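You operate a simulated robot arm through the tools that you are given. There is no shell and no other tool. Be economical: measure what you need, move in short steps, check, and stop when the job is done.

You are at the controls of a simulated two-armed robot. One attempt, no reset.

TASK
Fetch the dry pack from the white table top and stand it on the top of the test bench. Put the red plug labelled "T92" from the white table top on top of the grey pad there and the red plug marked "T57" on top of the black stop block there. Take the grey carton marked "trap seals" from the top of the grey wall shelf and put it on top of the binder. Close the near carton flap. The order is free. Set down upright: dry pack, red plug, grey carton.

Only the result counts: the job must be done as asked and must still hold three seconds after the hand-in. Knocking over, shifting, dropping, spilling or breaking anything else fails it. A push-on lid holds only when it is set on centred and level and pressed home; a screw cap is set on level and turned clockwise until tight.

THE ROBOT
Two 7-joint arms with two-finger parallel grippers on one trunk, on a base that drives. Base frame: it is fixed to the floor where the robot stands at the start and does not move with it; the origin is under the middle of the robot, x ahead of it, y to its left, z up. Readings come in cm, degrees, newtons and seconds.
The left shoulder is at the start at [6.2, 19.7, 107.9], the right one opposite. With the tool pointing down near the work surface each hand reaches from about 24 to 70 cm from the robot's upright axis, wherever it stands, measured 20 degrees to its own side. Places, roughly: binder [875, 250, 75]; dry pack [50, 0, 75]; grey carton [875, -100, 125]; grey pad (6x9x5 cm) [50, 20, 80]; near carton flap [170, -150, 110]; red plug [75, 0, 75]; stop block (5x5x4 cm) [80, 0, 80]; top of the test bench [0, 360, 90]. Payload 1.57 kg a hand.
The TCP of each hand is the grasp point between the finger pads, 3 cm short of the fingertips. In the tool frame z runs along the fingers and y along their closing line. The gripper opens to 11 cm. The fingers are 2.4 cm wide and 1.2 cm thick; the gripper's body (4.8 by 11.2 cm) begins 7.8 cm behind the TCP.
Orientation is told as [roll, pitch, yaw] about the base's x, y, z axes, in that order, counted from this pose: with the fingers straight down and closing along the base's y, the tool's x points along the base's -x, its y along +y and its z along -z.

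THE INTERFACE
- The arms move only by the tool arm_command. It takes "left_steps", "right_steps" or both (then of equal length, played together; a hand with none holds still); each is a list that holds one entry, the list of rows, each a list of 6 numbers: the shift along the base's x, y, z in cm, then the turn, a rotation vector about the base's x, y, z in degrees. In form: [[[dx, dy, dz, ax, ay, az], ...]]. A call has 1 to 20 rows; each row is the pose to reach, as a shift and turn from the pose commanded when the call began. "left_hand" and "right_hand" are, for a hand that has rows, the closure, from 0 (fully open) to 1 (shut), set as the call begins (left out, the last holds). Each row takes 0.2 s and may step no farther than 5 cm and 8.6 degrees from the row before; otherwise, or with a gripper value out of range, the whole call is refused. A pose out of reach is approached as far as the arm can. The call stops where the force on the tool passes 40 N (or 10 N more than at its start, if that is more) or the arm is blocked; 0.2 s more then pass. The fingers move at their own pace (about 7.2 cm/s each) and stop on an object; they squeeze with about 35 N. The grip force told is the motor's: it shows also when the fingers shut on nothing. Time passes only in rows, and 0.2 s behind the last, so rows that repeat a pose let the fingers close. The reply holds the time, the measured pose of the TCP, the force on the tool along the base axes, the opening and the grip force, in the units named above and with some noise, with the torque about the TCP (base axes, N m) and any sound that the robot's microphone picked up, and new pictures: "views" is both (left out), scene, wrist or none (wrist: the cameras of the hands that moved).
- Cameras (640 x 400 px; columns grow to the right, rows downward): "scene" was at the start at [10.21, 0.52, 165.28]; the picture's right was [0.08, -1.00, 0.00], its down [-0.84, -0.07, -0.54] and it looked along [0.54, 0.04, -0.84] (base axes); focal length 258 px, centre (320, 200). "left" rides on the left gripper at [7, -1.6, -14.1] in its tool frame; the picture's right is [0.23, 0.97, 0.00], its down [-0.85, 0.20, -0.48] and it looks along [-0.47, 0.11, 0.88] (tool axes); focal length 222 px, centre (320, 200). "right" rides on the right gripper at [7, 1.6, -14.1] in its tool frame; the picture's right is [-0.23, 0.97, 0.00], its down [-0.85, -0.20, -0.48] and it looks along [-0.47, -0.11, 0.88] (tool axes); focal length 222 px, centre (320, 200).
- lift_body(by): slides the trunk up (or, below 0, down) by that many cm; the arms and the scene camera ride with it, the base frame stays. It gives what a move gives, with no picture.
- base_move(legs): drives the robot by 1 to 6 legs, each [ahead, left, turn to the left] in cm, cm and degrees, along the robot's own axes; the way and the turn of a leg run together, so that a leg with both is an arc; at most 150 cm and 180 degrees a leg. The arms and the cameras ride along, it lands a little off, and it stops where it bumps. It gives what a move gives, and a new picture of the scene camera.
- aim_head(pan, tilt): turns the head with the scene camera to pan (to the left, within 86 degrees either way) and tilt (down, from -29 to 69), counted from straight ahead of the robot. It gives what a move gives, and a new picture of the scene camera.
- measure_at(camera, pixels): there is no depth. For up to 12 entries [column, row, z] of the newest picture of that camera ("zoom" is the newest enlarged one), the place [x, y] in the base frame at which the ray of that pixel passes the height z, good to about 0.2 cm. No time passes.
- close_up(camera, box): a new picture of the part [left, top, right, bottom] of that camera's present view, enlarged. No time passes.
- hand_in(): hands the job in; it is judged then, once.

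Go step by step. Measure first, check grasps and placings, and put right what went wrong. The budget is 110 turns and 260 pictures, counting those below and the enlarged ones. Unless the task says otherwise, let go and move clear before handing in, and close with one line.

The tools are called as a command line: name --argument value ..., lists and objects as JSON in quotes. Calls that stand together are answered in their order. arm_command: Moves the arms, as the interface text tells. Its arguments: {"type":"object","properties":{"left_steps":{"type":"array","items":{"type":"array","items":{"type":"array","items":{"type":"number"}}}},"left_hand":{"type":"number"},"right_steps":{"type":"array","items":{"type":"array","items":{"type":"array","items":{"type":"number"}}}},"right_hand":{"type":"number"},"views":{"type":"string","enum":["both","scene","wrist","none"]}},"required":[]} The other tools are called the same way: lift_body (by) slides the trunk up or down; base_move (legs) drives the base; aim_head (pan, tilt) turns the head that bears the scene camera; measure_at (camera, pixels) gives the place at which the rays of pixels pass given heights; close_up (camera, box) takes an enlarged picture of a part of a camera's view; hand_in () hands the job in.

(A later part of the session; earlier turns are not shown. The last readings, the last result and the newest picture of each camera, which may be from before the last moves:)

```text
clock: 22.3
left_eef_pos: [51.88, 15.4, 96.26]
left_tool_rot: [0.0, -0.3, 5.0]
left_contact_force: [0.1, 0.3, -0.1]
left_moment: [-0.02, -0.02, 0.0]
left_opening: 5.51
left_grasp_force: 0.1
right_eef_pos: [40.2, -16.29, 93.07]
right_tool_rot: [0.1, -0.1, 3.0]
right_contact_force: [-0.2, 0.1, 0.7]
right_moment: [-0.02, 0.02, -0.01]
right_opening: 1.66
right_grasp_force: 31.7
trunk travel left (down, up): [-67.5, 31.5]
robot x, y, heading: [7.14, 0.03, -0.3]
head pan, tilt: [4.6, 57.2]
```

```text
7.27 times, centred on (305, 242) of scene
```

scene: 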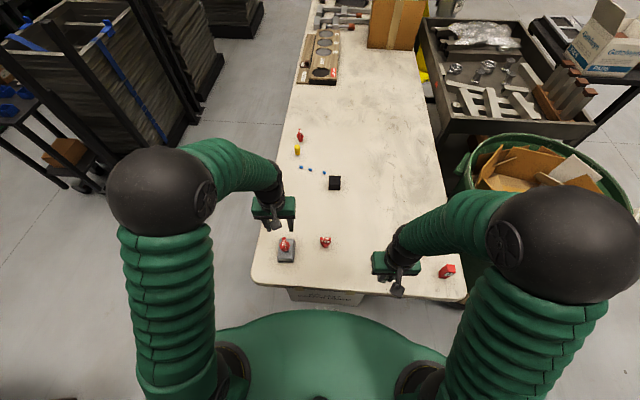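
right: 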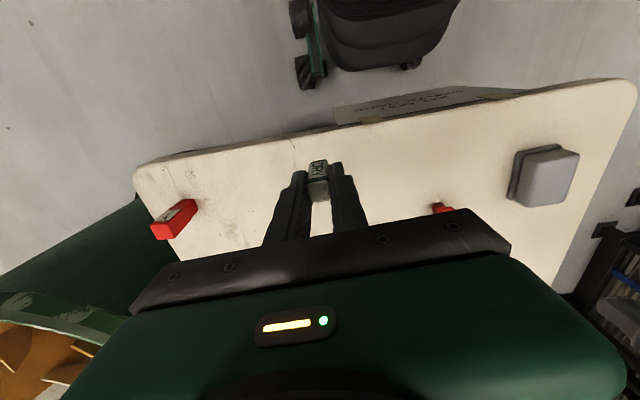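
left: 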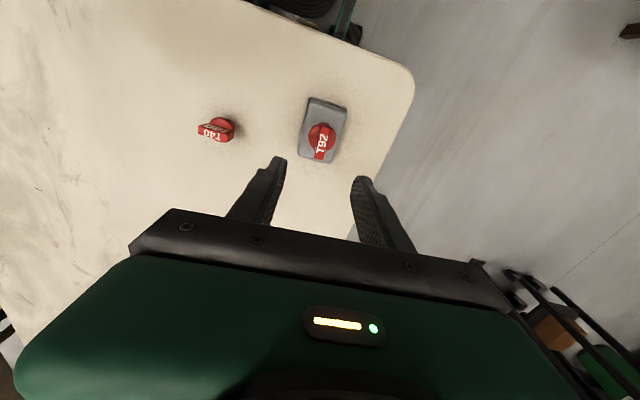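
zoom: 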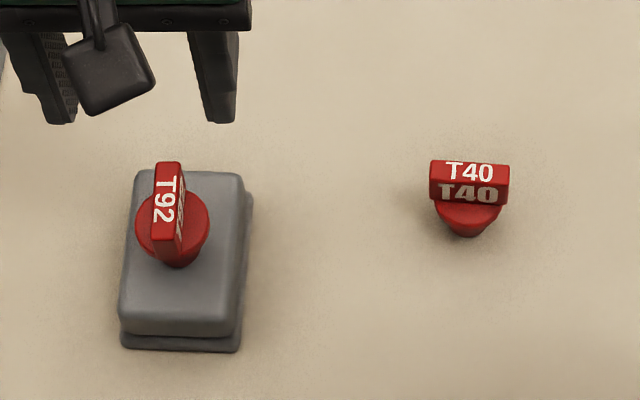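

T92 stands on the pad at (285,243). Next, T57 is beyond reach from here, so I'll measure free floor to the left of the table.

measure_at --camera "scene" --pixels '[[147, 190, 0], [90, 195, 0], [198, 112, 0], [258, 14, 0], [252, 283, 74], [300, 60, 74], [298, 135, 76], [335, 183, 77], [300, 139, 74]]'

aim_head --pan 60 --tilt 30

aim_head --pan 0 --tilt 20

aim_head --pan -60 --tilt 25

```text
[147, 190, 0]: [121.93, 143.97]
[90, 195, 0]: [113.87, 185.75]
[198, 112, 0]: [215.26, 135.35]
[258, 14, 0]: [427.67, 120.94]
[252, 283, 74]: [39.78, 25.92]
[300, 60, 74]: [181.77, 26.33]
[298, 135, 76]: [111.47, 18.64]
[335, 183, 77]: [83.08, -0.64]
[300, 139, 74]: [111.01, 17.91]
```

```text
clock: 23.5
left_eef_pos: [51.93, 15.48, 96.21]
left_tool_rot: [0.0, -0.3, 4.9]
left_contact_force: [-0.2, 0.2, 0.3]
left_moment: [0.02, -0.01, -0.02]
left_opening: 5.5
left_grasp_force: 0.0
right_eef_pos: [40.21, -16.27, 93.11]
right_tool_rot: [0.0, 0.0, 2.9]
right_contact_force: [-0.7, 0.3, -0.8]
right_moment: [0.0, 0.01, 0.03]
right_opening: 1.68
right_grasp_force: 31.8
trunk travel left (down, up): [-67.5, 31.5]
robot x, y, heading: [7.29, 0.08, -0.2]
head pan, tilt: [60.0, 30.0]
```

scene: 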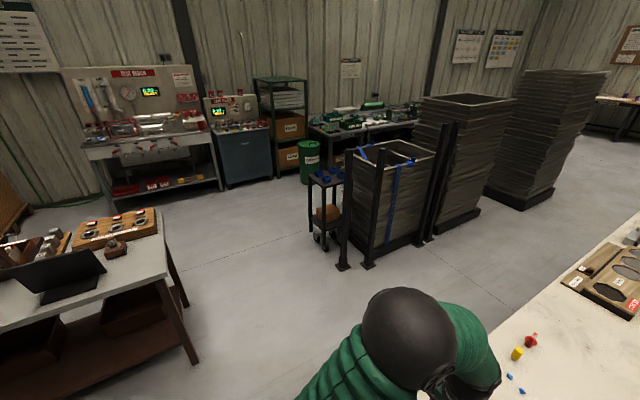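

```text
clock: 24.8
left_eef_pos: [52.01, 15.42, 96.16]
left_tool_rot: [0.0, -0.4, 4.9]
left_contact_force: [0.0, 0.5, 0.6]
left_moment: [-0.01, 0.01, -0.01]
left_opening: 5.5
left_grasp_force: 0.1
right_eef_pos: [40.26, -16.22, 93.05]
right_tool_rot: [-0.1, -0.1, 2.9]
right_contact_force: [-0.2, 0.3, -1.4]
right_moment: [-0.02, 0.02, 0.01]
right_opening: 1.67
right_grasp_force: 32.0
trunk travel left (down, up): [-67.5, 31.5]
robot x, y, heading: [7.61, -0.06, 0.1]
head pan, tilt: [0.0, 20.0]
```

scene: 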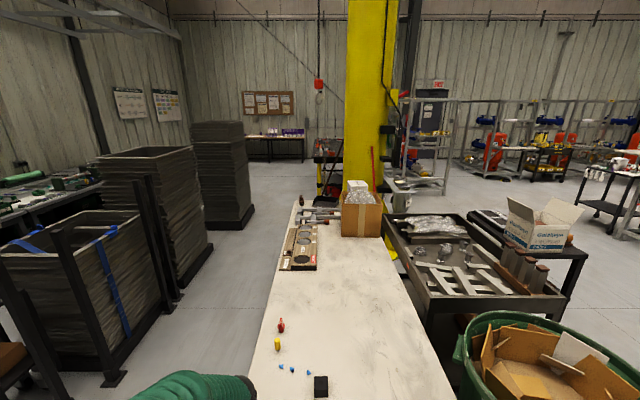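

```text
clock: 26.1
left_eef_pos: [51.94, 15.42, 96.08]
left_tool_rot: [0.0, -0.4, 4.9]
left_contact_force: [-0.1, -0.2, -0.2]
left_moment: [-0.03, -0.02, 0.01]
left_opening: 5.5
left_grasp_force: 0.1
right_eef_pos: [40.17, -16.2, 93.09]
right_tool_rot: [-0.1, -0.1, 3.0]
right_contact_force: [-0.8, -0.1, 0.2]
right_moment: [-0.01, 0.03, -0.03]
right_opening: 1.62
right_grasp_force: 32.0
trunk travel left (down, up): [-67.5, 31.5]
robot x, y, heading: [7.33, 0.12, -0.0]
head pan, tilt: [-60.0, 25.0]
```

scene: 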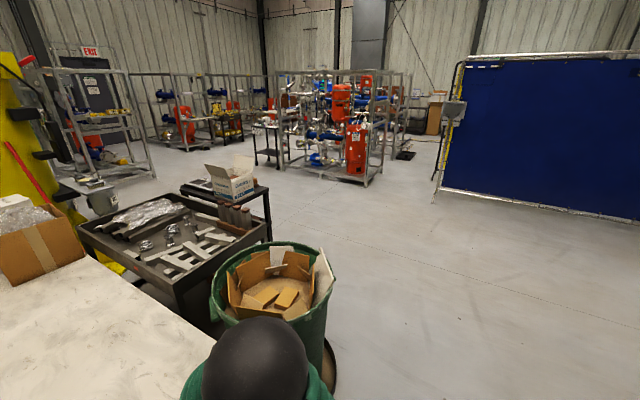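

I've got the surroundings: the test bench is to the left behind, a laptop table is near on the left. I'll look left and down to measure that table before driving, and lift/tuck the hands.

arm_command --left_steps '[[[-3, 1, 3, 0, 0, 0], [-7, 2, 5, 0, 0, 0], [-11, 3, 7, 0, 0, 0], [-14, 3, 8, 0, 0, 0]]]' --right_steps '[[[0, 0, 3, 0, 0, 0], [-2, 0, 5, 0, 0, 0], [-4, 0, 7, 0, 0, 0], [-4, 0, 9, 0, 0, 0]]]' --views "none"

aim_head --pan 80 --tilt 35

```text
clock: 27.1
left_eef_pos: [38.14, 18.37, 104.17]
left_tool_rot: [0.0, -0.5, 4.9]
left_contact_force: [-0.4, -0.1, -0.3]
left_moment: [-0.02, -0.05, 0.0]
left_opening: 5.49
left_grasp_force: 0.1
right_eef_pos: [35.99, -16.08, 102.25]
right_tool_rot: [0.1, -0.1, 2.9]
right_contact_force: [0.3, -0.9, 0.1]
right_moment: [0.0, -0.04, -0.02]
right_opening: 1.64
right_grasp_force: 31.2
right hand out of reach, approached as far as the arm can: row 3
trunk travel left (down, up): [-67.5, 31.5]
robot x, y, heading: [7.62, -0.09, -0.4]
head pan, tilt: [-60.0, 25.0]
```

```text
clock: 29.4
left_eef_pos: [38.35, 18.6, 104.24]
left_tool_rot: [0.0, -0.4, 5.0]
left_contact_force: [-0.2, -0.4, 0.1]
left_moment: [0.0, 0.0, -0.03]
left_opening: 5.49
left_grasp_force: 0.0
right_eef_pos: [36.07, -16.25, 102.21]
right_tool_rot: [-0.1, 0.1, 3.0]
right_contact_force: [-0.1, -0.4, -0.4]
right_moment: [0.02, -0.03, 0.0]
right_opening: 1.63
right_grasp_force: 32.2
trunk travel left (down, up): [-67.5, 31.5]
robot x, y, heading: [7.51, 0.17, -0.2]
head pan, tilt: [80.0, 35.0]
```

scene: 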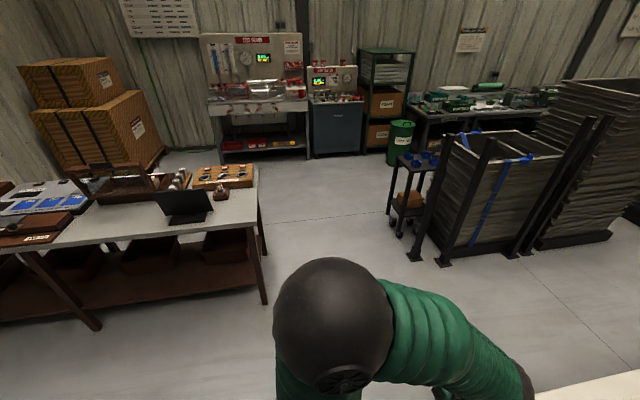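

measure_at --camera "scene" --pixels '[[265, 303, 0], [100, 328, 0], [258, 180, 80], [415, 262, 0], [445, 265, 0], [308, 157, 0], [222, 163, 0], [210, 103, 90], [303, 101, 90], [380, 145, 0], [400, 225, 0]]'

close_up --camera "scene" --box '[195, 25, 365, 135]'

```text
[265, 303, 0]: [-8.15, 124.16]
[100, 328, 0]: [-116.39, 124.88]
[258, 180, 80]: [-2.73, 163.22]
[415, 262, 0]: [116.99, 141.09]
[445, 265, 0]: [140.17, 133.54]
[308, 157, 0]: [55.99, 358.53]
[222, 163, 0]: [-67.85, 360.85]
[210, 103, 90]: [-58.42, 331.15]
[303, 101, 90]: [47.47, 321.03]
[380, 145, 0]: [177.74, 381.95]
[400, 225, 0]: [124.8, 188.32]
```

```text
3.64 times, centred on (280, 80) of scene
```

zoom: 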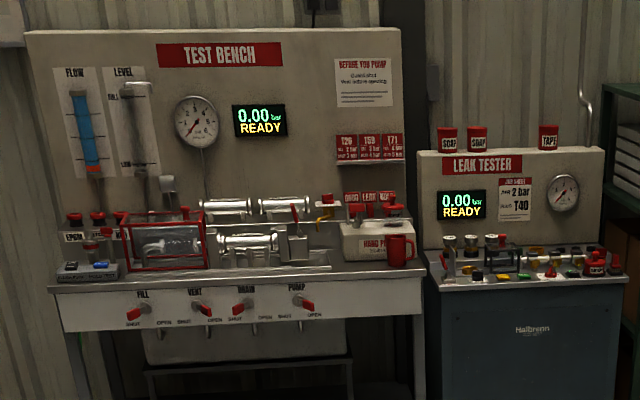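

The laptop table begins at y≈120 and the rack at y≈135, so the strip beside the table is clear. I'll back off, go left 65, ahead 92, and turn right to face the table.

aim_head --pan 0 --tilt 57

base_move --legs '[[-15, 0, 0], [0, 66, 0], [92, 0, 0], [0, 0, -90]]'

```text
clock: 30.9
left_eef_pos: [38.5, 18.41, 104.1]
left_tool_rot: [0.0, -0.4, 4.9]
left_contact_force: [0.4, -0.4, 0.1]
left_moment: [0.0, 0.0, 0.0]
left_opening: 5.47
left_grasp_force: 0.0
right_eef_pos: [36.14, -16.24, 102.16]
right_tool_rot: [0.0, 0.1, 2.9]
right_contact_force: [-0.3, 0.3, 0.4]
right_moment: [0.03, -0.03, 0.0]
right_opening: 1.65
right_grasp_force: 31.6
trunk travel left (down, up): [-67.5, 31.5]
robot x, y, heading: [6.95, 0.21, -0.1]
head pan, tilt: [0.0, 57.0]
```

scene: 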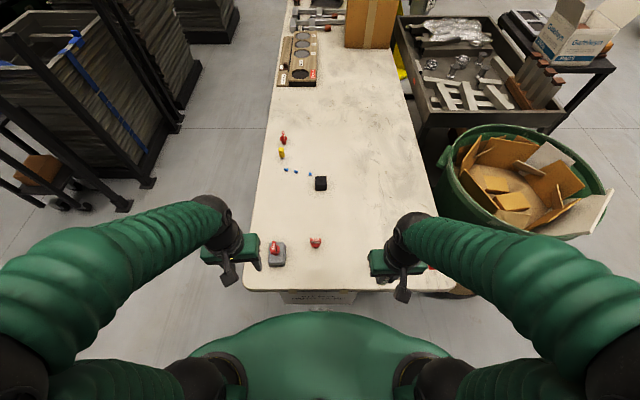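

```text
clock: 43.9
left_eef_pos: [101.01, 37.14, 104.24]
left_tool_rot: [0.1, -0.4, -85.8]
left_contact_force: [-1.2, -0.4, 0.0]
left_moment: [0.02, 0.0, 0.0]
left_opening: 5.49
left_grasp_force: 0.1
right_eef_pos: [66.31, 39.78, 102.29]
right_tool_rot: [-0.1, 0.0, -87.7]
right_contact_force: [0.9, 0.1, -0.2]
right_moment: [0.0, -0.02, 0.0]
right_opening: 1.7
right_grasp_force: 32.2
trunk travel left (down, up): [-67.5, 31.5]
robot x, y, heading: [83.3, 68.11, -90.9]
head pan, tilt: [0.0, 57.0]
```

scene: 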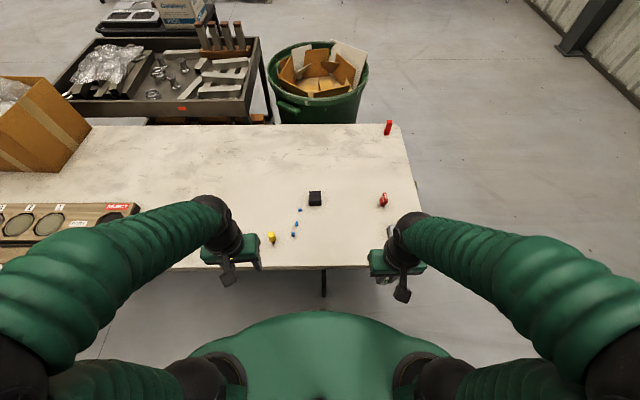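

Now at (83.3,68) facing the table; T57 is hidden by the left gripper near (240,240). I'll move ahead 7 cm and bring the left hand above T57 (≈111,18).

base_move --legs '[[7, 0, 0.9]]'

arm_command --left_steps '[[[2, -3, 0, 0, 0, 0], [5, -6, -3, 0, 0, 0], [8, -9, -6, 0, 0, 0], [10, -12, -9, 0, 0, 0], [10, -12.5, -13, 0, 0, 0], [10, -12.5, -13, 0, 0, 0]]]' --left_hand 0.4

```text
clock: 44.9
left_eef_pos: [101.47, 31.16, 104.35]
left_tool_rot: [0.1, -0.6, -84.8]
left_contact_force: [0.0, 0.2, 0.3]
left_moment: [-0.02, -0.02, -0.01]
left_opening: 5.48
left_grasp_force: 0.1
right_eef_pos: [66.63, 33.3, 102.31]
right_tool_rot: [0.0, -0.2, -86.8]
right_contact_force: [0.3, 0.7, 0.0]
right_moment: [-0.04, 0.0, 0.0]
right_opening: 1.68
right_grasp_force: 31.5
trunk travel left (down, up): [-67.5, 31.5]
robot x, y, heading: [83.0, 61.65, -89.6]
head pan, tilt: [0.0, 57.0]
```

scene: 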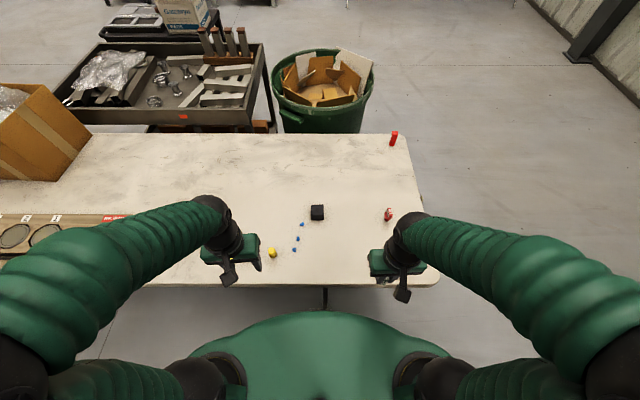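

```text
refused: row 2 steps farther than a row can; nothing moved
```

I'll redo that with shorter rows.

arm_command --left_steps '[[[2, -3, 0, 0, 0, 0], [4, -5, -3, 0, 0, 0], [6, -7, -6, 0, 0, 0], [8, -9, -9, 0, 0, 0], [10, -11.5, -11, 0, 0, 0], [10, -13, -14, 0, 0, 0], [10, -13, -14, 0, 0, 0]]]' --left_hand 0.4 --views "wrist"

close_up --camera "scene" --box '[210, 190, 410, 290]'

```text
clock: 46.5
left_eef_pos: [111.38, 17.83, 90.14]
left_tool_rot: [0.1, -0.3, -84.8]
left_contact_force: [-0.1, 0.4, -0.1]
left_moment: [-0.06, 0.01, 0.02]
left_opening: 6.58
left_grasp_force: 0.1
right_eef_pos: [66.76, 32.71, 102.21]
right_tool_rot: [0.0, 0.1, -86.9]
right_contact_force: [-0.6, 0.6, -0.9]
right_moment: [0.01, -0.02, -0.02]
right_opening: 1.65
right_grasp_force: 31.9
trunk travel left (down, up): [-67.5, 31.5]
robot x, y, heading: [82.73, 61.34, -89.9]
head pan, tilt: [0.0, 57.0]
```

left: 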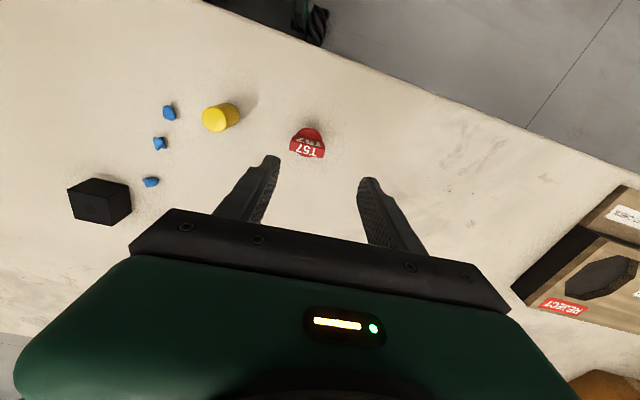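

```text
3.20 times, centred on (310, 240) of scene
```

zoom: 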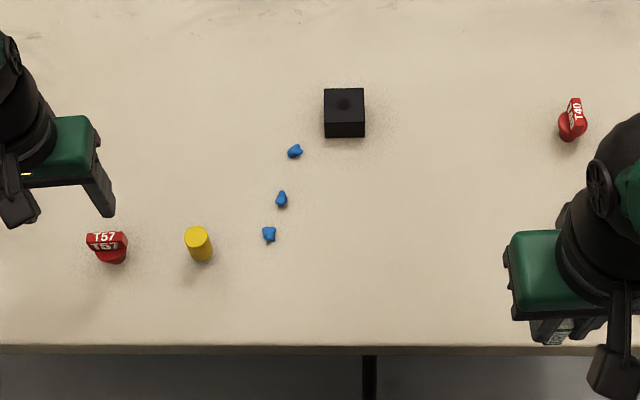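

T57 is at (306,145) in left with its blade roughly along x. I'll measure it and the block from both views.

close_up --camera "left" --box '[275, 110, 345, 180]'

measure_at --camera "left" --pixels '[[290, 151, 79], [325, 155, 79], [307, 153, 79], [307, 140, 76.5], [307, 128, 74]]'

measure_at --camera "scene" --pixels '[[240.5, 251, 74], [238, 242, 79], [311.5, 206.5, 78], [324, 206.5, 78], [324.5, 214.8, 78], [311.5, 215.2, 78], [318, 221, 74]]'

```text
5.71 times, centred on (310, 145) of left
```

zoom: 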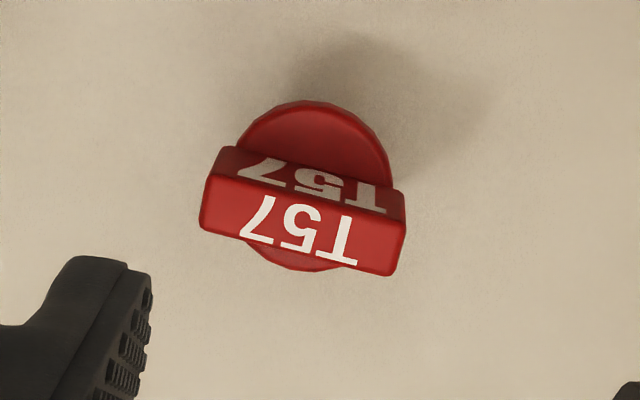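

```text
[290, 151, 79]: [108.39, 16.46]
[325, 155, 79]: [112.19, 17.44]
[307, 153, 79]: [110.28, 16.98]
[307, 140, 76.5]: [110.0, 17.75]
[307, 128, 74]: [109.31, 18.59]
```

```text
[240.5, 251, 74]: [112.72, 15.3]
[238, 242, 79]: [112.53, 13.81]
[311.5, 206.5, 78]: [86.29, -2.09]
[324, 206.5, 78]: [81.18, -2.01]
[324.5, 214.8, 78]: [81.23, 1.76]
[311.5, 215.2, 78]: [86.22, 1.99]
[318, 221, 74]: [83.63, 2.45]
```

T57's blade centre is about (110.3,17.2), yawed ~14°. I'll align the left hand (closing along the blade's length) and go down to z≈83 for a check.

arm_command --left_steps '[[[-1.1, -0.6, -2, 0, 0, 4], [-1.1, -0.6, -5, 0, 0, 8], [-1.1, -0.6, -6.5, 0, 0, 8], [-1.1, -0.6, -6.5, 0, 0, 8]]]' --views "wrist"

close_up --camera "left" --box '[260, 110, 380, 210]'

```text
clock: 47.5
left_eef_pos: [110.36, 16.93, 83.74]
left_tool_rot: [0.0, -0.3, -76.9]
left_contact_force: [0.2, 0.5, -0.9]
left_moment: [-0.01, 0.0, 0.02]
left_opening: 6.6
left_grasp_force: 0.0
right_eef_pos: [66.87, 32.7, 102.27]
right_tool_rot: [-0.1, 0.0, -86.8]
right_contact_force: [-0.9, -0.5, -0.8]
right_moment: [-0.02, -0.02, 0.0]
right_opening: 1.65
right_grasp_force: 31.5
trunk travel left (down, up): [-67.5, 31.5]
robot x, y, heading: [82.61, 61.43, -89.9]
head pan, tilt: [0.0, 57.0]
```

left: 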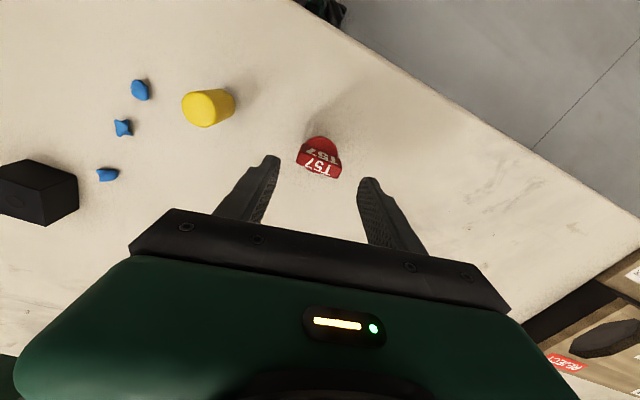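

```text
4.00 times, centred on (320, 160) of left
```

zoom: 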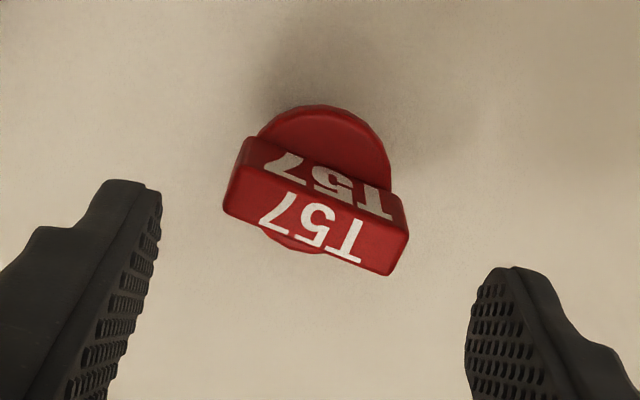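

The blade slope (20°) versus the finger line (13°) shows I rotated too far. I'll measure the blade ends properly.

measure_at --camera "left" --pixels '[[297, 158, 79.5], [340, 174, 79.5], [318.5, 165.5, 79.5], [297, 158, 79], [340, 174, 79]]'

```text
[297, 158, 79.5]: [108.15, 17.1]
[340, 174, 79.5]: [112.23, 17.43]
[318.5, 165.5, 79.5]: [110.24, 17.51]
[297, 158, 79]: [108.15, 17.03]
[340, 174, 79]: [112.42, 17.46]
```

Blade yaw is ~5° with centre (110.2,17.35). I'll rotate back 8°, shift slightly and descend to z≈79.5.

arm_command --left_steps '[[[-0.1, 0.4, 0, 0, 0, -8], [-0.1, 0.4, -2, 0, 0, -8], [-0.1, 0.4, -3.5, 0, 0, -8], [-0.1, 0.4, -4.2, 0, 0, -8], [-0.1, 0.4, -4.2, 0, 0, -8]]]' --views "wrist"

arm_command --left_steps '[[[0, 0, 0, 0, 0, 0], [0, 0, 0, 0, 0, 0], [0, 0, 0, 0, 0, 0], [0, 0, 0, 0, 0, 0], [0, 0, 0, 0, 0, 0]]]' --left_hand 1 --views "wrist"

```text
clock: 48.7
left_eef_pos: [110.33, 17.47, 79.48]
left_tool_rot: [0.0, -0.3, -84.9]
left_contact_force: [0.1, 0.3, -0.1]
left_moment: [0.0, -0.01, 0.02]
left_opening: 6.6
left_grasp_force: 0.0
right_eef_pos: [66.76, 32.57, 102.18]
right_tool_rot: [0.0, 0.1, -86.8]
right_contact_force: [0.6, -0.4, -0.6]
right_moment: [0.03, 0.02, 0.0]
right_opening: 1.68
right_grasp_force: 31.7
trunk travel left (down, up): [-67.5, 31.5]
robot x, y, heading: [82.97, 61.64, -89.8]
head pan, tilt: [0.0, 57.0]
```

left: 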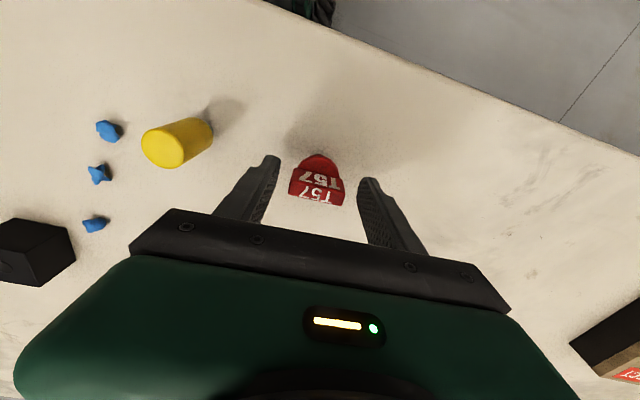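

```text
clock: 49.9
left_eef_pos: [110.24, 17.42, 79.42]
left_tool_rot: [0.0, -0.2, -84.9]
left_contact_force: [0.1, 1.0, -0.9]
left_moment: [-0.01, 0.0, -0.02]
left_opening: 3.92
left_grasp_force: 34.9
right_eef_pos: [66.88, 32.6, 102.06]
right_tool_rot: [0.0, 0.0, -86.8]
right_contact_force: [0.3, 0.1, -0.5]
right_moment: [0.01, 0.01, 0.01]
right_opening: 1.66
right_grasp_force: 32.1
trunk travel left (down, up): [-67.5, 31.5]
robot x, y, heading: [82.98, 61.74, -90.1]
head pan, tilt: [0.0, 57.0]
```

left: 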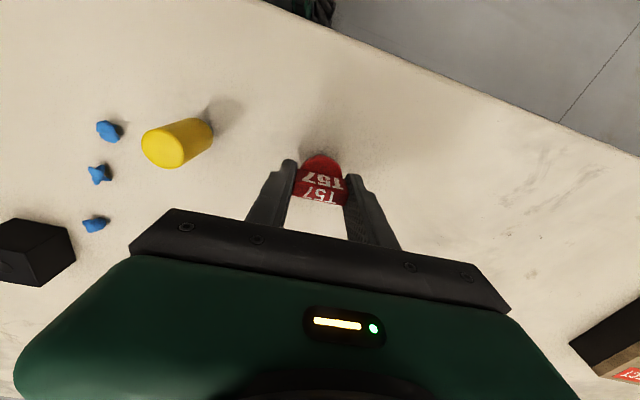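

T57 is gripped across its blade (3.92 cm). I'll lift gently, carry it toward the block (≈83.7,-0.2) and look.

arm_command --left_steps '[[[0, 0, 1, 0, 0, 0], [0, 0, 2.5, 0, 0, 0], [0, 0, 4.5, 0, 0, 0], [0, 0, 7, 0, 0, 0], [0, 0, 10, 0, 0, 0], [-2, -1.3, 10, 0, 0, 0], [-5, -3.3, 10, 0, 0, 0], [-8, -5.3, 10, 0, 0, 0], [-11, -7.3, 10, 0, 0, 0], [-14, -9.3, 10, 0, 0, 0], [-17, -11.3, 10, 0, 0, 0], [-20, -13.3, 10, 0, 0, 0], [-23, -15.3, 10, 0, 0, 0], [-25, -16.5, 10, 0, 0, 0], [-26.5, -17.5, 10, 0, 0, 0], [-26.5, -17.5, 8, 0, 0, 0], [-26.5, -17.5, 7, 0, 0, 0], [-26.5, -17.5, 7, 0, 0, 0]]]'

close_up --camera "left" --box '[260, 90, 400, 230]'

close_up --camera "scene" --box '[270, 170, 370, 250]'

```text
clock: 53.7
left_eef_pos: [83.69, -0.2, 86.44]
left_tool_rot: [0.1, -0.2, -84.9]
left_contact_force: [-0.4, 0.2, -0.3]
left_moment: [-0.02, 0.01, 0.04]
left_opening: 3.93
left_grasp_force: 34.9
right_eef_pos: [66.68, 32.63, 102.19]
right_tool_rot: [-0.1, 0.0, -86.8]
right_contact_force: [0.6, -0.5, -0.5]
right_moment: [-0.02, -0.03, -0.02]
right_opening: 1.65
right_grasp_force: 32.3
trunk travel left (down, up): [-67.5, 31.5]
robot x, y, heading: [82.92, 61.77, -90.0]
head pan, tilt: [0.0, 57.0]
```

scene: 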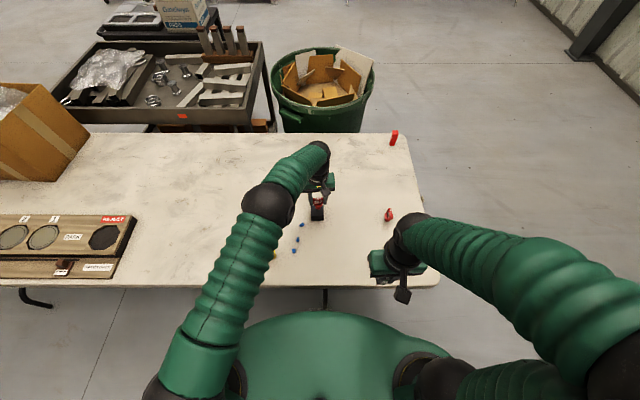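
left: 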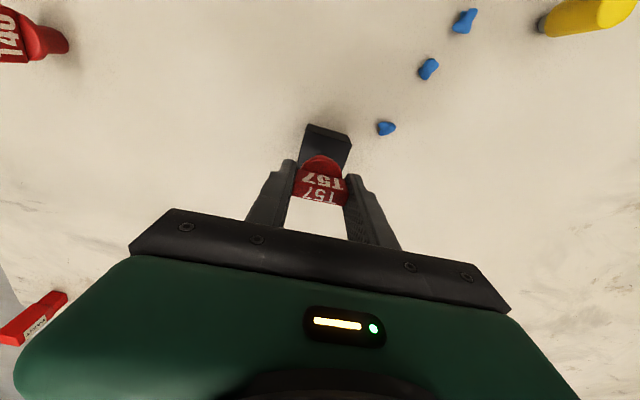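

```text
2.86 times, centred on (330, 160) of left
```

zoom: 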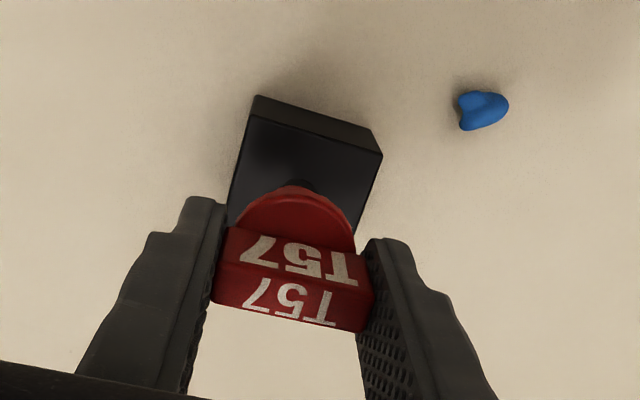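

```text
5.00 times, centred on (320, 210) of scene
```

zoom: 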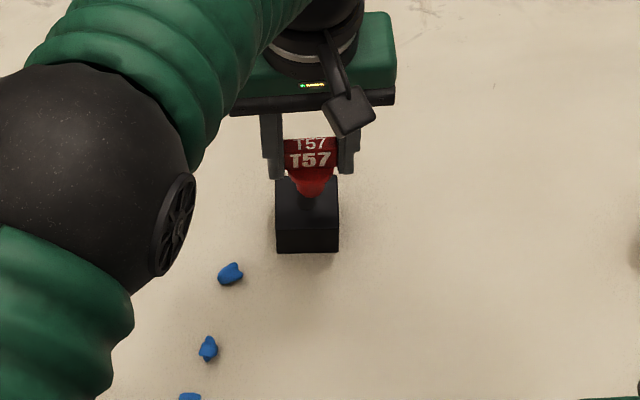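

The plug is over the block; I'll measure the block's top edges from the left view.

measure_at --camera "left" --pixels '[[304.8, 130.6, 78], [352, 144.5, 78], [306, 124, 74], [350, 136, 74], [298, 168, 78], [344, 180, 78]]'

measure_at --camera "scene" --pixels '[[311.2, 215.6, 78], [323.6, 215.6, 78], [311.2, 220.2, 74], [323.6, 220.2, 74], [311, 205.5, 78], [324, 205.5, 78]]'

```text
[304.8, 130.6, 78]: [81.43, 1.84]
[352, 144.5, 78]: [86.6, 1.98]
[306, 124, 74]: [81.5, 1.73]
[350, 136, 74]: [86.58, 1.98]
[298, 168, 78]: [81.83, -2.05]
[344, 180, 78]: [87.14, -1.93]
```

```text
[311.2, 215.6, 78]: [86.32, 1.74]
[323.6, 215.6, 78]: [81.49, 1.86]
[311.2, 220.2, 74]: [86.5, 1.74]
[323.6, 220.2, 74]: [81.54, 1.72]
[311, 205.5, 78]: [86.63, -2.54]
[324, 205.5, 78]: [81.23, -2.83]
```

Block centre is (83.9,-0.65). I'll shift +0.2,-0.45 and lower toward contact expected near TCP 83.45.

arm_command --left_steps '[[[0.2, -0.45, -0.5, 0, 0, 0], [0.2, -0.45, -1.2, 0, 0, 0], [0.2, -0.45, -1.9, 0, 0, 0], [0.2, -0.45, -2.4, 0, 0, 0], [0.2, -0.45, -2.6, 0, 0, 0], [0.2, -0.45, -2.8, 0, 0, 0]]]' --views "wrist"

close_up --camera "scene" --box '[270, 170, 370, 250]'

```text
clock: 55.1
left_eef_pos: [83.92, -0.58, 83.54]
left_tool_rot: [0.0, -0.4, -84.9]
left_contact_force: [0.3, -0.2, 0.1]
left_moment: [-0.02, 0.02, 0.01]
left_opening: 3.94
left_grasp_force: 35.1
right_eef_pos: [66.66, 32.62, 102.18]
right_tool_rot: [0.0, 0.1, -86.7]
right_contact_force: [-0.5, -0.3, -0.1]
right_moment: [0.02, 0.02, 0.0]
right_opening: 1.66
right_grasp_force: 32.1
trunk travel left (down, up): [-67.5, 31.5]
robot x, y, heading: [82.65, 61.69, -89.8]
head pan, tilt: [0.0, 57.0]
```

left: 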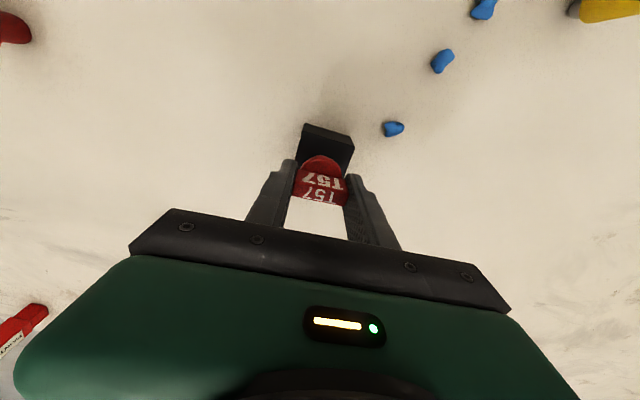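

```text
5.00 times, centred on (320, 210) of scene
```

zoom: 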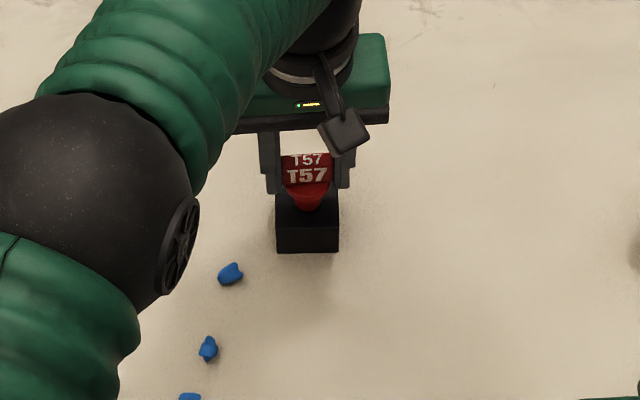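

Centred and almost touching. I'll lower a bit more until force shows.

arm_command --left_steps '[[[0, 0, -0.15, 0, 0, 0], [0, 0, -0.3, 0, 0, 0]]]' --views "none"

```text
clock: 55.7
left_eef_pos: [83.95, -0.46, 83.53]
left_tool_rot: [-0.1, -0.6, -84.9]
left_contact_force: [2.0, -1.2, 11.2]
left_moment: [-0.02, -0.08, 0.0]
left_opening: 3.95
left_grasp_force: 35.4
right_eef_pos: [66.75, 32.66, 102.31]
right_tool_rot: [0.0, 0.0, -86.8]
right_contact_force: [0.4, 1.2, -0.1]
right_moment: [-0.03, -0.02, 0.0]
right_opening: 1.66
right_grasp_force: 31.7
trunk travel left (down, up): [-67.5, 31.5]
robot x, y, heading: [82.15, 61.61, -90.0]
head pan, tilt: [0.0, 57.0]
```

Contact at 11 N. Releasing and rising straight up, then retracting.

arm_command --left_steps '[[[0, 0, 0, 0, 0, 0], [0, 0, 0, 0, 0, 0], [0, 0, 0, 0, 0, 0], [0, 0, 2, 0, 0, 0], [0, 0, 5, 0, 0, 0], [0, 0, 9, 0, 0, 0], [0, 0, 13, 0, 0, 0], [2, 5, 14, 0, 0, 0], [4, 9, 15, 0, 0, 0], [6, 13.5, 16, 0, 0, 0], [8, 17.5, 18, 0, 0, 0], [10, 21.5, 20, 0, 0, 0], [12, 25.5, 20, 0, 0, 0], [14, 29, 20, 0, 0, 0]]]' --left_hand 0.4 --views "scene"

close_up --camera "scene" --box '[270, 170, 430, 270]'

```text
refused: row 8 steps farther than a row can; nothing moved
```

```text
4.00 times, centred on (350, 220) of scene
```

zoom: 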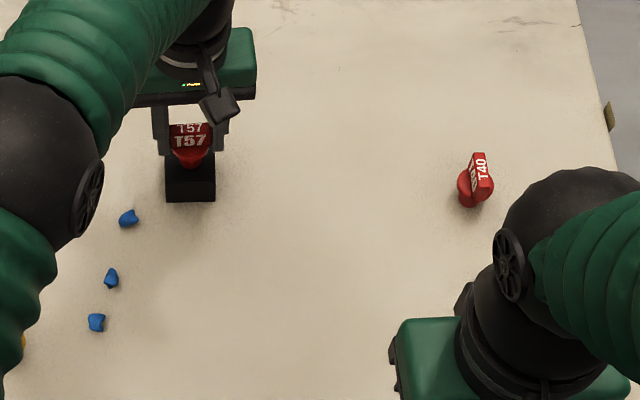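

One row was too long; the hand hasn't moved. I'll repeat the release with shorter steps.

arm_command --left_steps '[[[0, 0, 0, 0, 0, 0], [0, 0, 0, 0, 0, 0], [0, 0, 0, 0, 0, 0], [0, 0, 2, 0, 0, 0], [0, 0, 5, 0, 0, 0], [0, 0, 9, 0, 0, 0], [0, 0, 13, 0, 0, 0], [2, 4, 14, 0, 0, 0], [4, 8, 15, 0, 0, 0], [6, 12, 16, 0, 0, 0], [8, 16, 17, 0, 0, 0], [10, 20, 18, 0, 0, 0], [12, 24, 19, 0, 0, 0], [14, 28, 20, 0, 0, 0], [15, 31, 20, 0, 0, 0]]]' --left_hand 0.4 --views "scene"

close_up --camera "scene" --box '[270, 170, 430, 270]'

```text
clock: 58.9
left_eef_pos: [98.94, 30.58, 103.57]
left_tool_rot: [0.0, -0.3, -84.9]
left_contact_force: [-0.5, -0.3, 0.3]
left_moment: [-0.03, -0.01, 0.02]
left_opening: 6.59
left_grasp_force: 0.0
right_eef_pos: [66.79, 32.7, 102.18]
right_tool_rot: [0.0, 0.1, -86.8]
right_contact_force: [-0.4, 0.1, -0.5]
right_moment: [-0.04, -0.02, 0.0]
right_opening: 1.66
right_grasp_force: 32.1
trunk travel left (down, up): [-67.5, 31.5]
robot x, y, heading: [82.88, 61.54, -89.9]
head pan, tilt: [0.0, 57.0]
```

scene: 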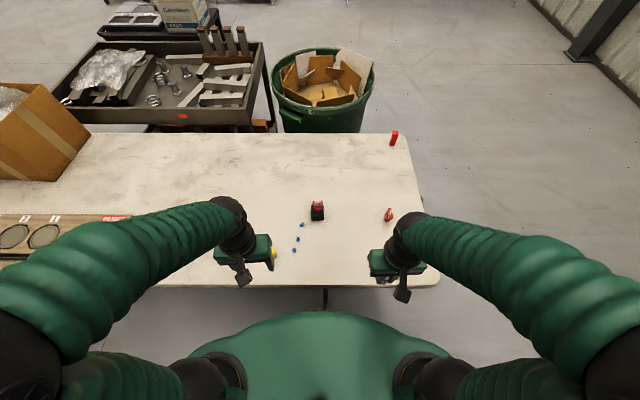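

```text
4.00 times, centred on (350, 220) of scene
```

zoom: 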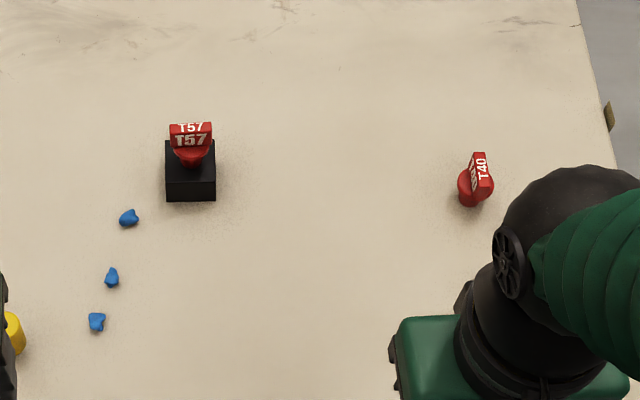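

T57 stands on the block. Now the pack: back off, turn round, go down the aisle (x≈58) toward the test bench.

base_move --legs '[[-10, 0, 0], [0, 0, 180], [0, 24, 0], [150, 0, 0], [20, 20, 0]]'

```text
clock: 77.5
left_eef_pos: [16.82, 273.47, 103.69]
left_tool_rot: [0.4, -0.4, 96.3]
left_contact_force: [0.3, -0.6, 1.0]
left_moment: [-0.03, 0.07, -0.02]
left_opening: 6.6
left_grasp_force: 0.0
right_eef_pos: [49.1, 271.9, 102.14]
right_tool_rot: [0.3, 0.0, 94.4]
right_contact_force: [-0.1, -1.4, -0.7]
right_moment: [-0.01, 0.07, -0.01]
right_opening: 1.65
right_grasp_force: 31.4
trunk travel left (down, up): [-67.5, 31.5]
robot x, y, heading: [33.09, 242.5, 91.5]
head pan, tilt: [0.0, 57.0]
```

scene: 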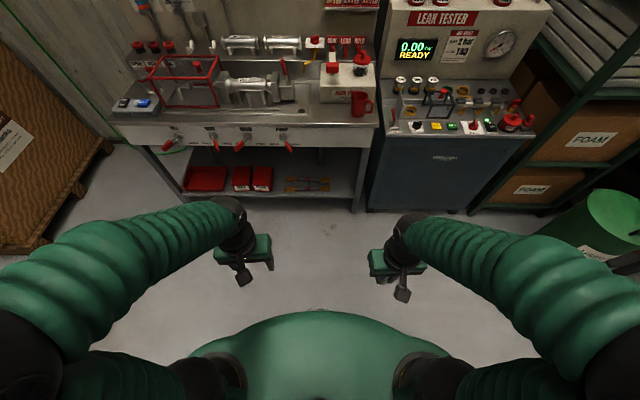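

The bench is ahead, with a clear strip along its front edge around (310,112). I'll measure and zoom.

measure_at --camera "scene" --pixels '[[250, 125, 90], [320, 124, 90], [365, 125, 90], [310, 112, 90], [320, 105, 90], [361, 115, 90], [365, 210, 0], [290, 148, 82]]'

close_up --camera "scene" --box '[200, 30, 400, 160]'

```text
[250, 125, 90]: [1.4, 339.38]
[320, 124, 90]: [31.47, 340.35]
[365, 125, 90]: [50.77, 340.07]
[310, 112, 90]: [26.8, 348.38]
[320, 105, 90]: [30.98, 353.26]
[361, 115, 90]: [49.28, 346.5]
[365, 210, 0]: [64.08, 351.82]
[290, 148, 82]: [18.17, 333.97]
```

```text
3.08 times, centred on (300, 95) of scene
```

zoom: 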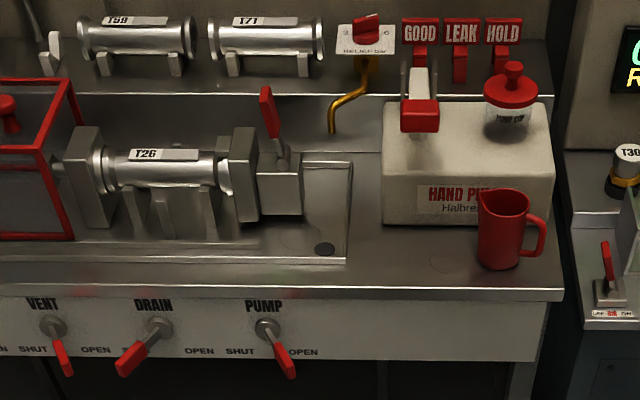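

The free flat spot is in front of the hand pump, left of the red cup, near pixel (326,116) ≈ (34,346). I'll drive closer.

base_move --legs '[[45, 12, -1.5]]'

close_up --camera "scene" --box '[300, 60, 440, 200]'

```text
clock: 80.3
left_eef_pos: [4.8, 319.11, 103.63]
left_tool_rot: [0.0, -0.4, 94.5]
left_contact_force: [0.1, -0.3, 0.1]
left_moment: [0.03, 0.0, 0.01]
left_opening: 6.6
left_grasp_force: 0.0
right_eef_pos: [37.04, 316.58, 101.99]
right_tool_rot: [0.0, 0.0, 92.5]
right_contact_force: [0.8, 0.0, -0.2]
right_moment: [0.02, 0.0, 0.01]
right_opening: 1.66
right_grasp_force: 31.9
trunk travel left (down, up): [-67.5, 31.5]
robot x, y, heading: [20.68, 287.87, 89.5]
head pan, tilt: [0.0, 57.0]
```

scene: 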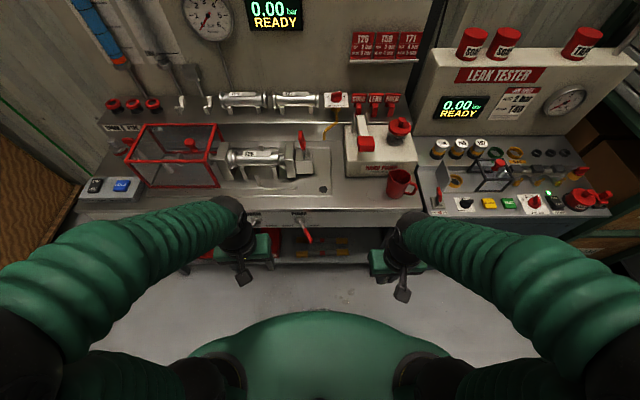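

```text
2.86 times, centred on (370, 130) of scene
```

zoom: 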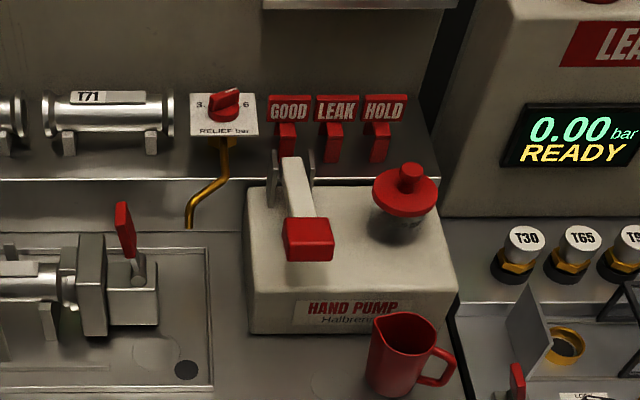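

I'll measure the free spot, cup, tray edge and the pump handle.

measure_at --camera "scene" --pixels '[[359, 190, 90], [350, 200, 90], [360, 207, 90], [345, 194, 90], [399, 198, 90], [385, 180, 97], [342, 177, 90], [358, 178, 90], [367, 150, 103], [367, 150, 108]]'

```text
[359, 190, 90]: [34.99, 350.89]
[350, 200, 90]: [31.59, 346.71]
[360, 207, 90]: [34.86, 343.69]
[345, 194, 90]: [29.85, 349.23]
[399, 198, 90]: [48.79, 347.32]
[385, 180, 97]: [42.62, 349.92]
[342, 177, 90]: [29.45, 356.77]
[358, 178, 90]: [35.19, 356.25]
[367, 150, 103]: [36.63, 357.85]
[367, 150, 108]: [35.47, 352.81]
```

Target spot (33.5,345): clear of tray (x<29.5), cup (x>42) and pump handle (y>352). Moving the pack over it and lowering to just above the surface.

arm_command --right_steps '[[[-0.5, 4, 0, 0, 0, 0], [-1, 8, 0, 0, 0, 0], [-1.5, 12, 0, 0, 0, 0], [-2, 16, 0, 0, 0, 0], [-2.5, 20, 0, 0, 0, 0], [-3, 24, -1, 0, 0, 0], [-3.5, 28.4, -2, 0, 0, 0], [-3.5, 28.4, -4, 0, 0, 0], [-3.5, 28.4, -4, 0, 0, 0]]]'

```text
clock: 82.3
left_eef_pos: [4.71, 319.22, 103.58]
left_tool_rot: [0.1, -0.3, 94.5]
left_contact_force: [-0.6, 0.5, 0.2]
left_moment: [-0.01, -0.01, 0.03]
left_opening: 6.61
left_grasp_force: 0.0
right_eef_pos: [33.39, 345.15, 98.36]
right_tool_rot: [0.0, 0.0, 92.5]
right_contact_force: [0.2, -0.5, -1.3]
right_moment: [0.01, -0.01, 0.0]
right_opening: 1.65
right_grasp_force: 31.5
trunk travel left (down, up): [-67.5, 31.5]
robot x, y, heading: [20.79, 288.09, 89.6]
head pan, tilt: [0.0, 57.0]
```

scene: 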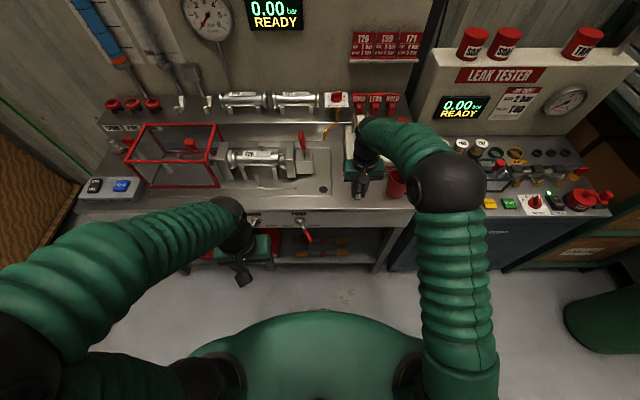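
right: 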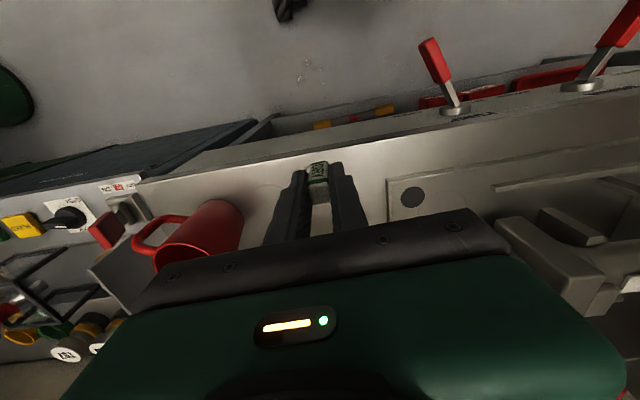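

Clear around. Lowering in small steps until contact.

arm_command --right_steps '[[[0, 0, -0.6, 0, 0, 0], [0, 0, -1.2, 0, 0, 0], [0, 0, -1.8, 0, 0, 0], [0, 0, -2.2, 0, 0, 0], [0, 0, -2.5, 0, 0, 0], [0, 0, -2.7, 0, 0, 0]]]' --views "wrist"

```text
clock: 83.8
left_eef_pos: [4.81, 319.31, 103.56]
left_tool_rot: [0.0, -0.4, 94.4]
left_contact_force: [-0.3, -1.3, 0.3]
left_moment: [0.0, 0.01, -0.01]
left_opening: 6.58
left_grasp_force: 0.1
right_eef_pos: [33.46, 345.14, 95.54]
right_tool_rot: [0.0, 0.0, 92.6]
right_contact_force: [-0.3, 0.1, -0.2]
right_moment: [0.02, -0.02, 0.0]
right_opening: 1.65
right_grasp_force: 31.8
trunk travel left (down, up): [-67.5, 31.5]
robot x, y, heading: [20.51, 287.87, 89.7]
head pan, tilt: [0.0, 57.0]
```

right: 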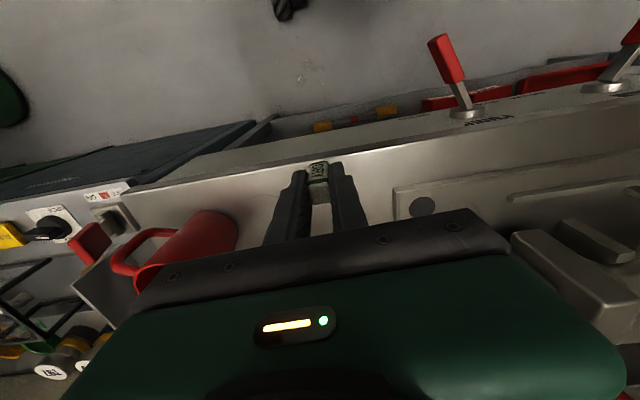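

I want to be sure of the distance to the bench's front edge; measuring it in the right view.

close_up --camera "right" --box '[240, 110, 400, 230]'

measure_at --camera "right" --pixels '[[318, 165, 90], [260, 172, 90], [380, 145, 90], [260, 172, 88], [380, 145, 88], [400, 219, 90], [395, 188, 90]]'

measure_at --camera "scene" --pixels '[[340, 212, 90], [345, 213, 90], [331, 193, 90]]'

```text
3.33 times, centred on (320, 170) of right
```

zoom: 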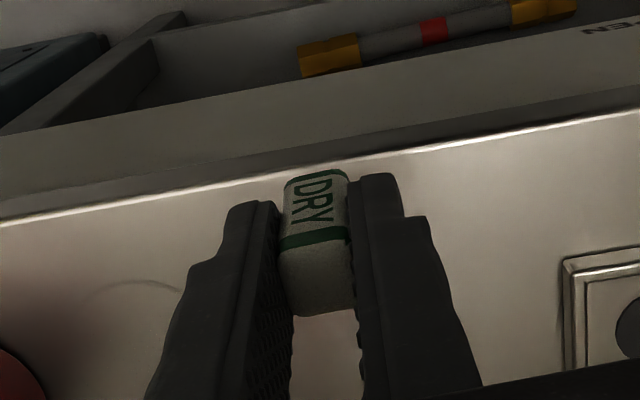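

```text
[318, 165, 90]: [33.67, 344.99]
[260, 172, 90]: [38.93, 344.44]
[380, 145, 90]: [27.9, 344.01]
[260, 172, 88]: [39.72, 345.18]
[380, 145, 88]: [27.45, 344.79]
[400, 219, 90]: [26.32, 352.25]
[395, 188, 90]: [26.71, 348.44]
```

```text
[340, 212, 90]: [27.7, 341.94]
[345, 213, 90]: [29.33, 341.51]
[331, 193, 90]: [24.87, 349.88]
```

The pack is close to the front lip (edge y≈344 at z=90). I should go ~2.5 cm further in; first check the clearance to the pump handle.

close_up --camera "scene" --box '[310, 90, 430, 230]'

```text
2.86 times, centred on (370, 160) of scene
```

zoom: 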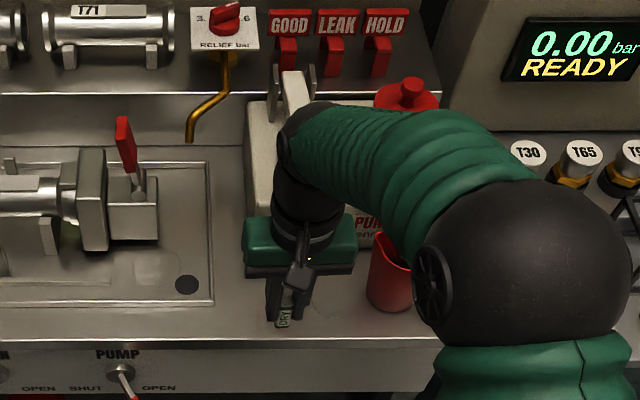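

The pack is ~2.5 cm inside the lip. I'll nudge +0.7 in y and lower the last bit.

arm_command --right_steps '[[[0, 0.7, 0, 0, 0, 0], [0, 0.7, -0.2, 0, 0, 0], [0, 0.7, -0.4, 0, 0, 0], [0, 0.7, -0.6, 0, 0, 0], [0, 0.7, -0.7, 0, 0, 0]]]' --views "none"

```text
clock: 85.0
left_eef_pos: [4.75, 319.21, 103.52]
left_tool_rot: [0.1, -0.3, 94.5]
left_contact_force: [-0.3, 0.3, 0.0]
left_moment: [0.0, -0.01, 0.01]
left_opening: 6.6
left_grasp_force: 0.1
right_eef_pos: [33.32, 345.7, 94.77]
right_tool_rot: [0.0, -0.1, 92.5]
right_contact_force: [-0.2, -0.4, 0.3]
right_moment: [0.03, 0.01, 0.02]
right_opening: 1.67
right_grasp_force: 31.8
trunk travel left (down, up): [-67.5, 31.5]
robot x, y, heading: [20.58, 288.16, 89.8]
head pan, tilt: [0.0, 57.0]
```

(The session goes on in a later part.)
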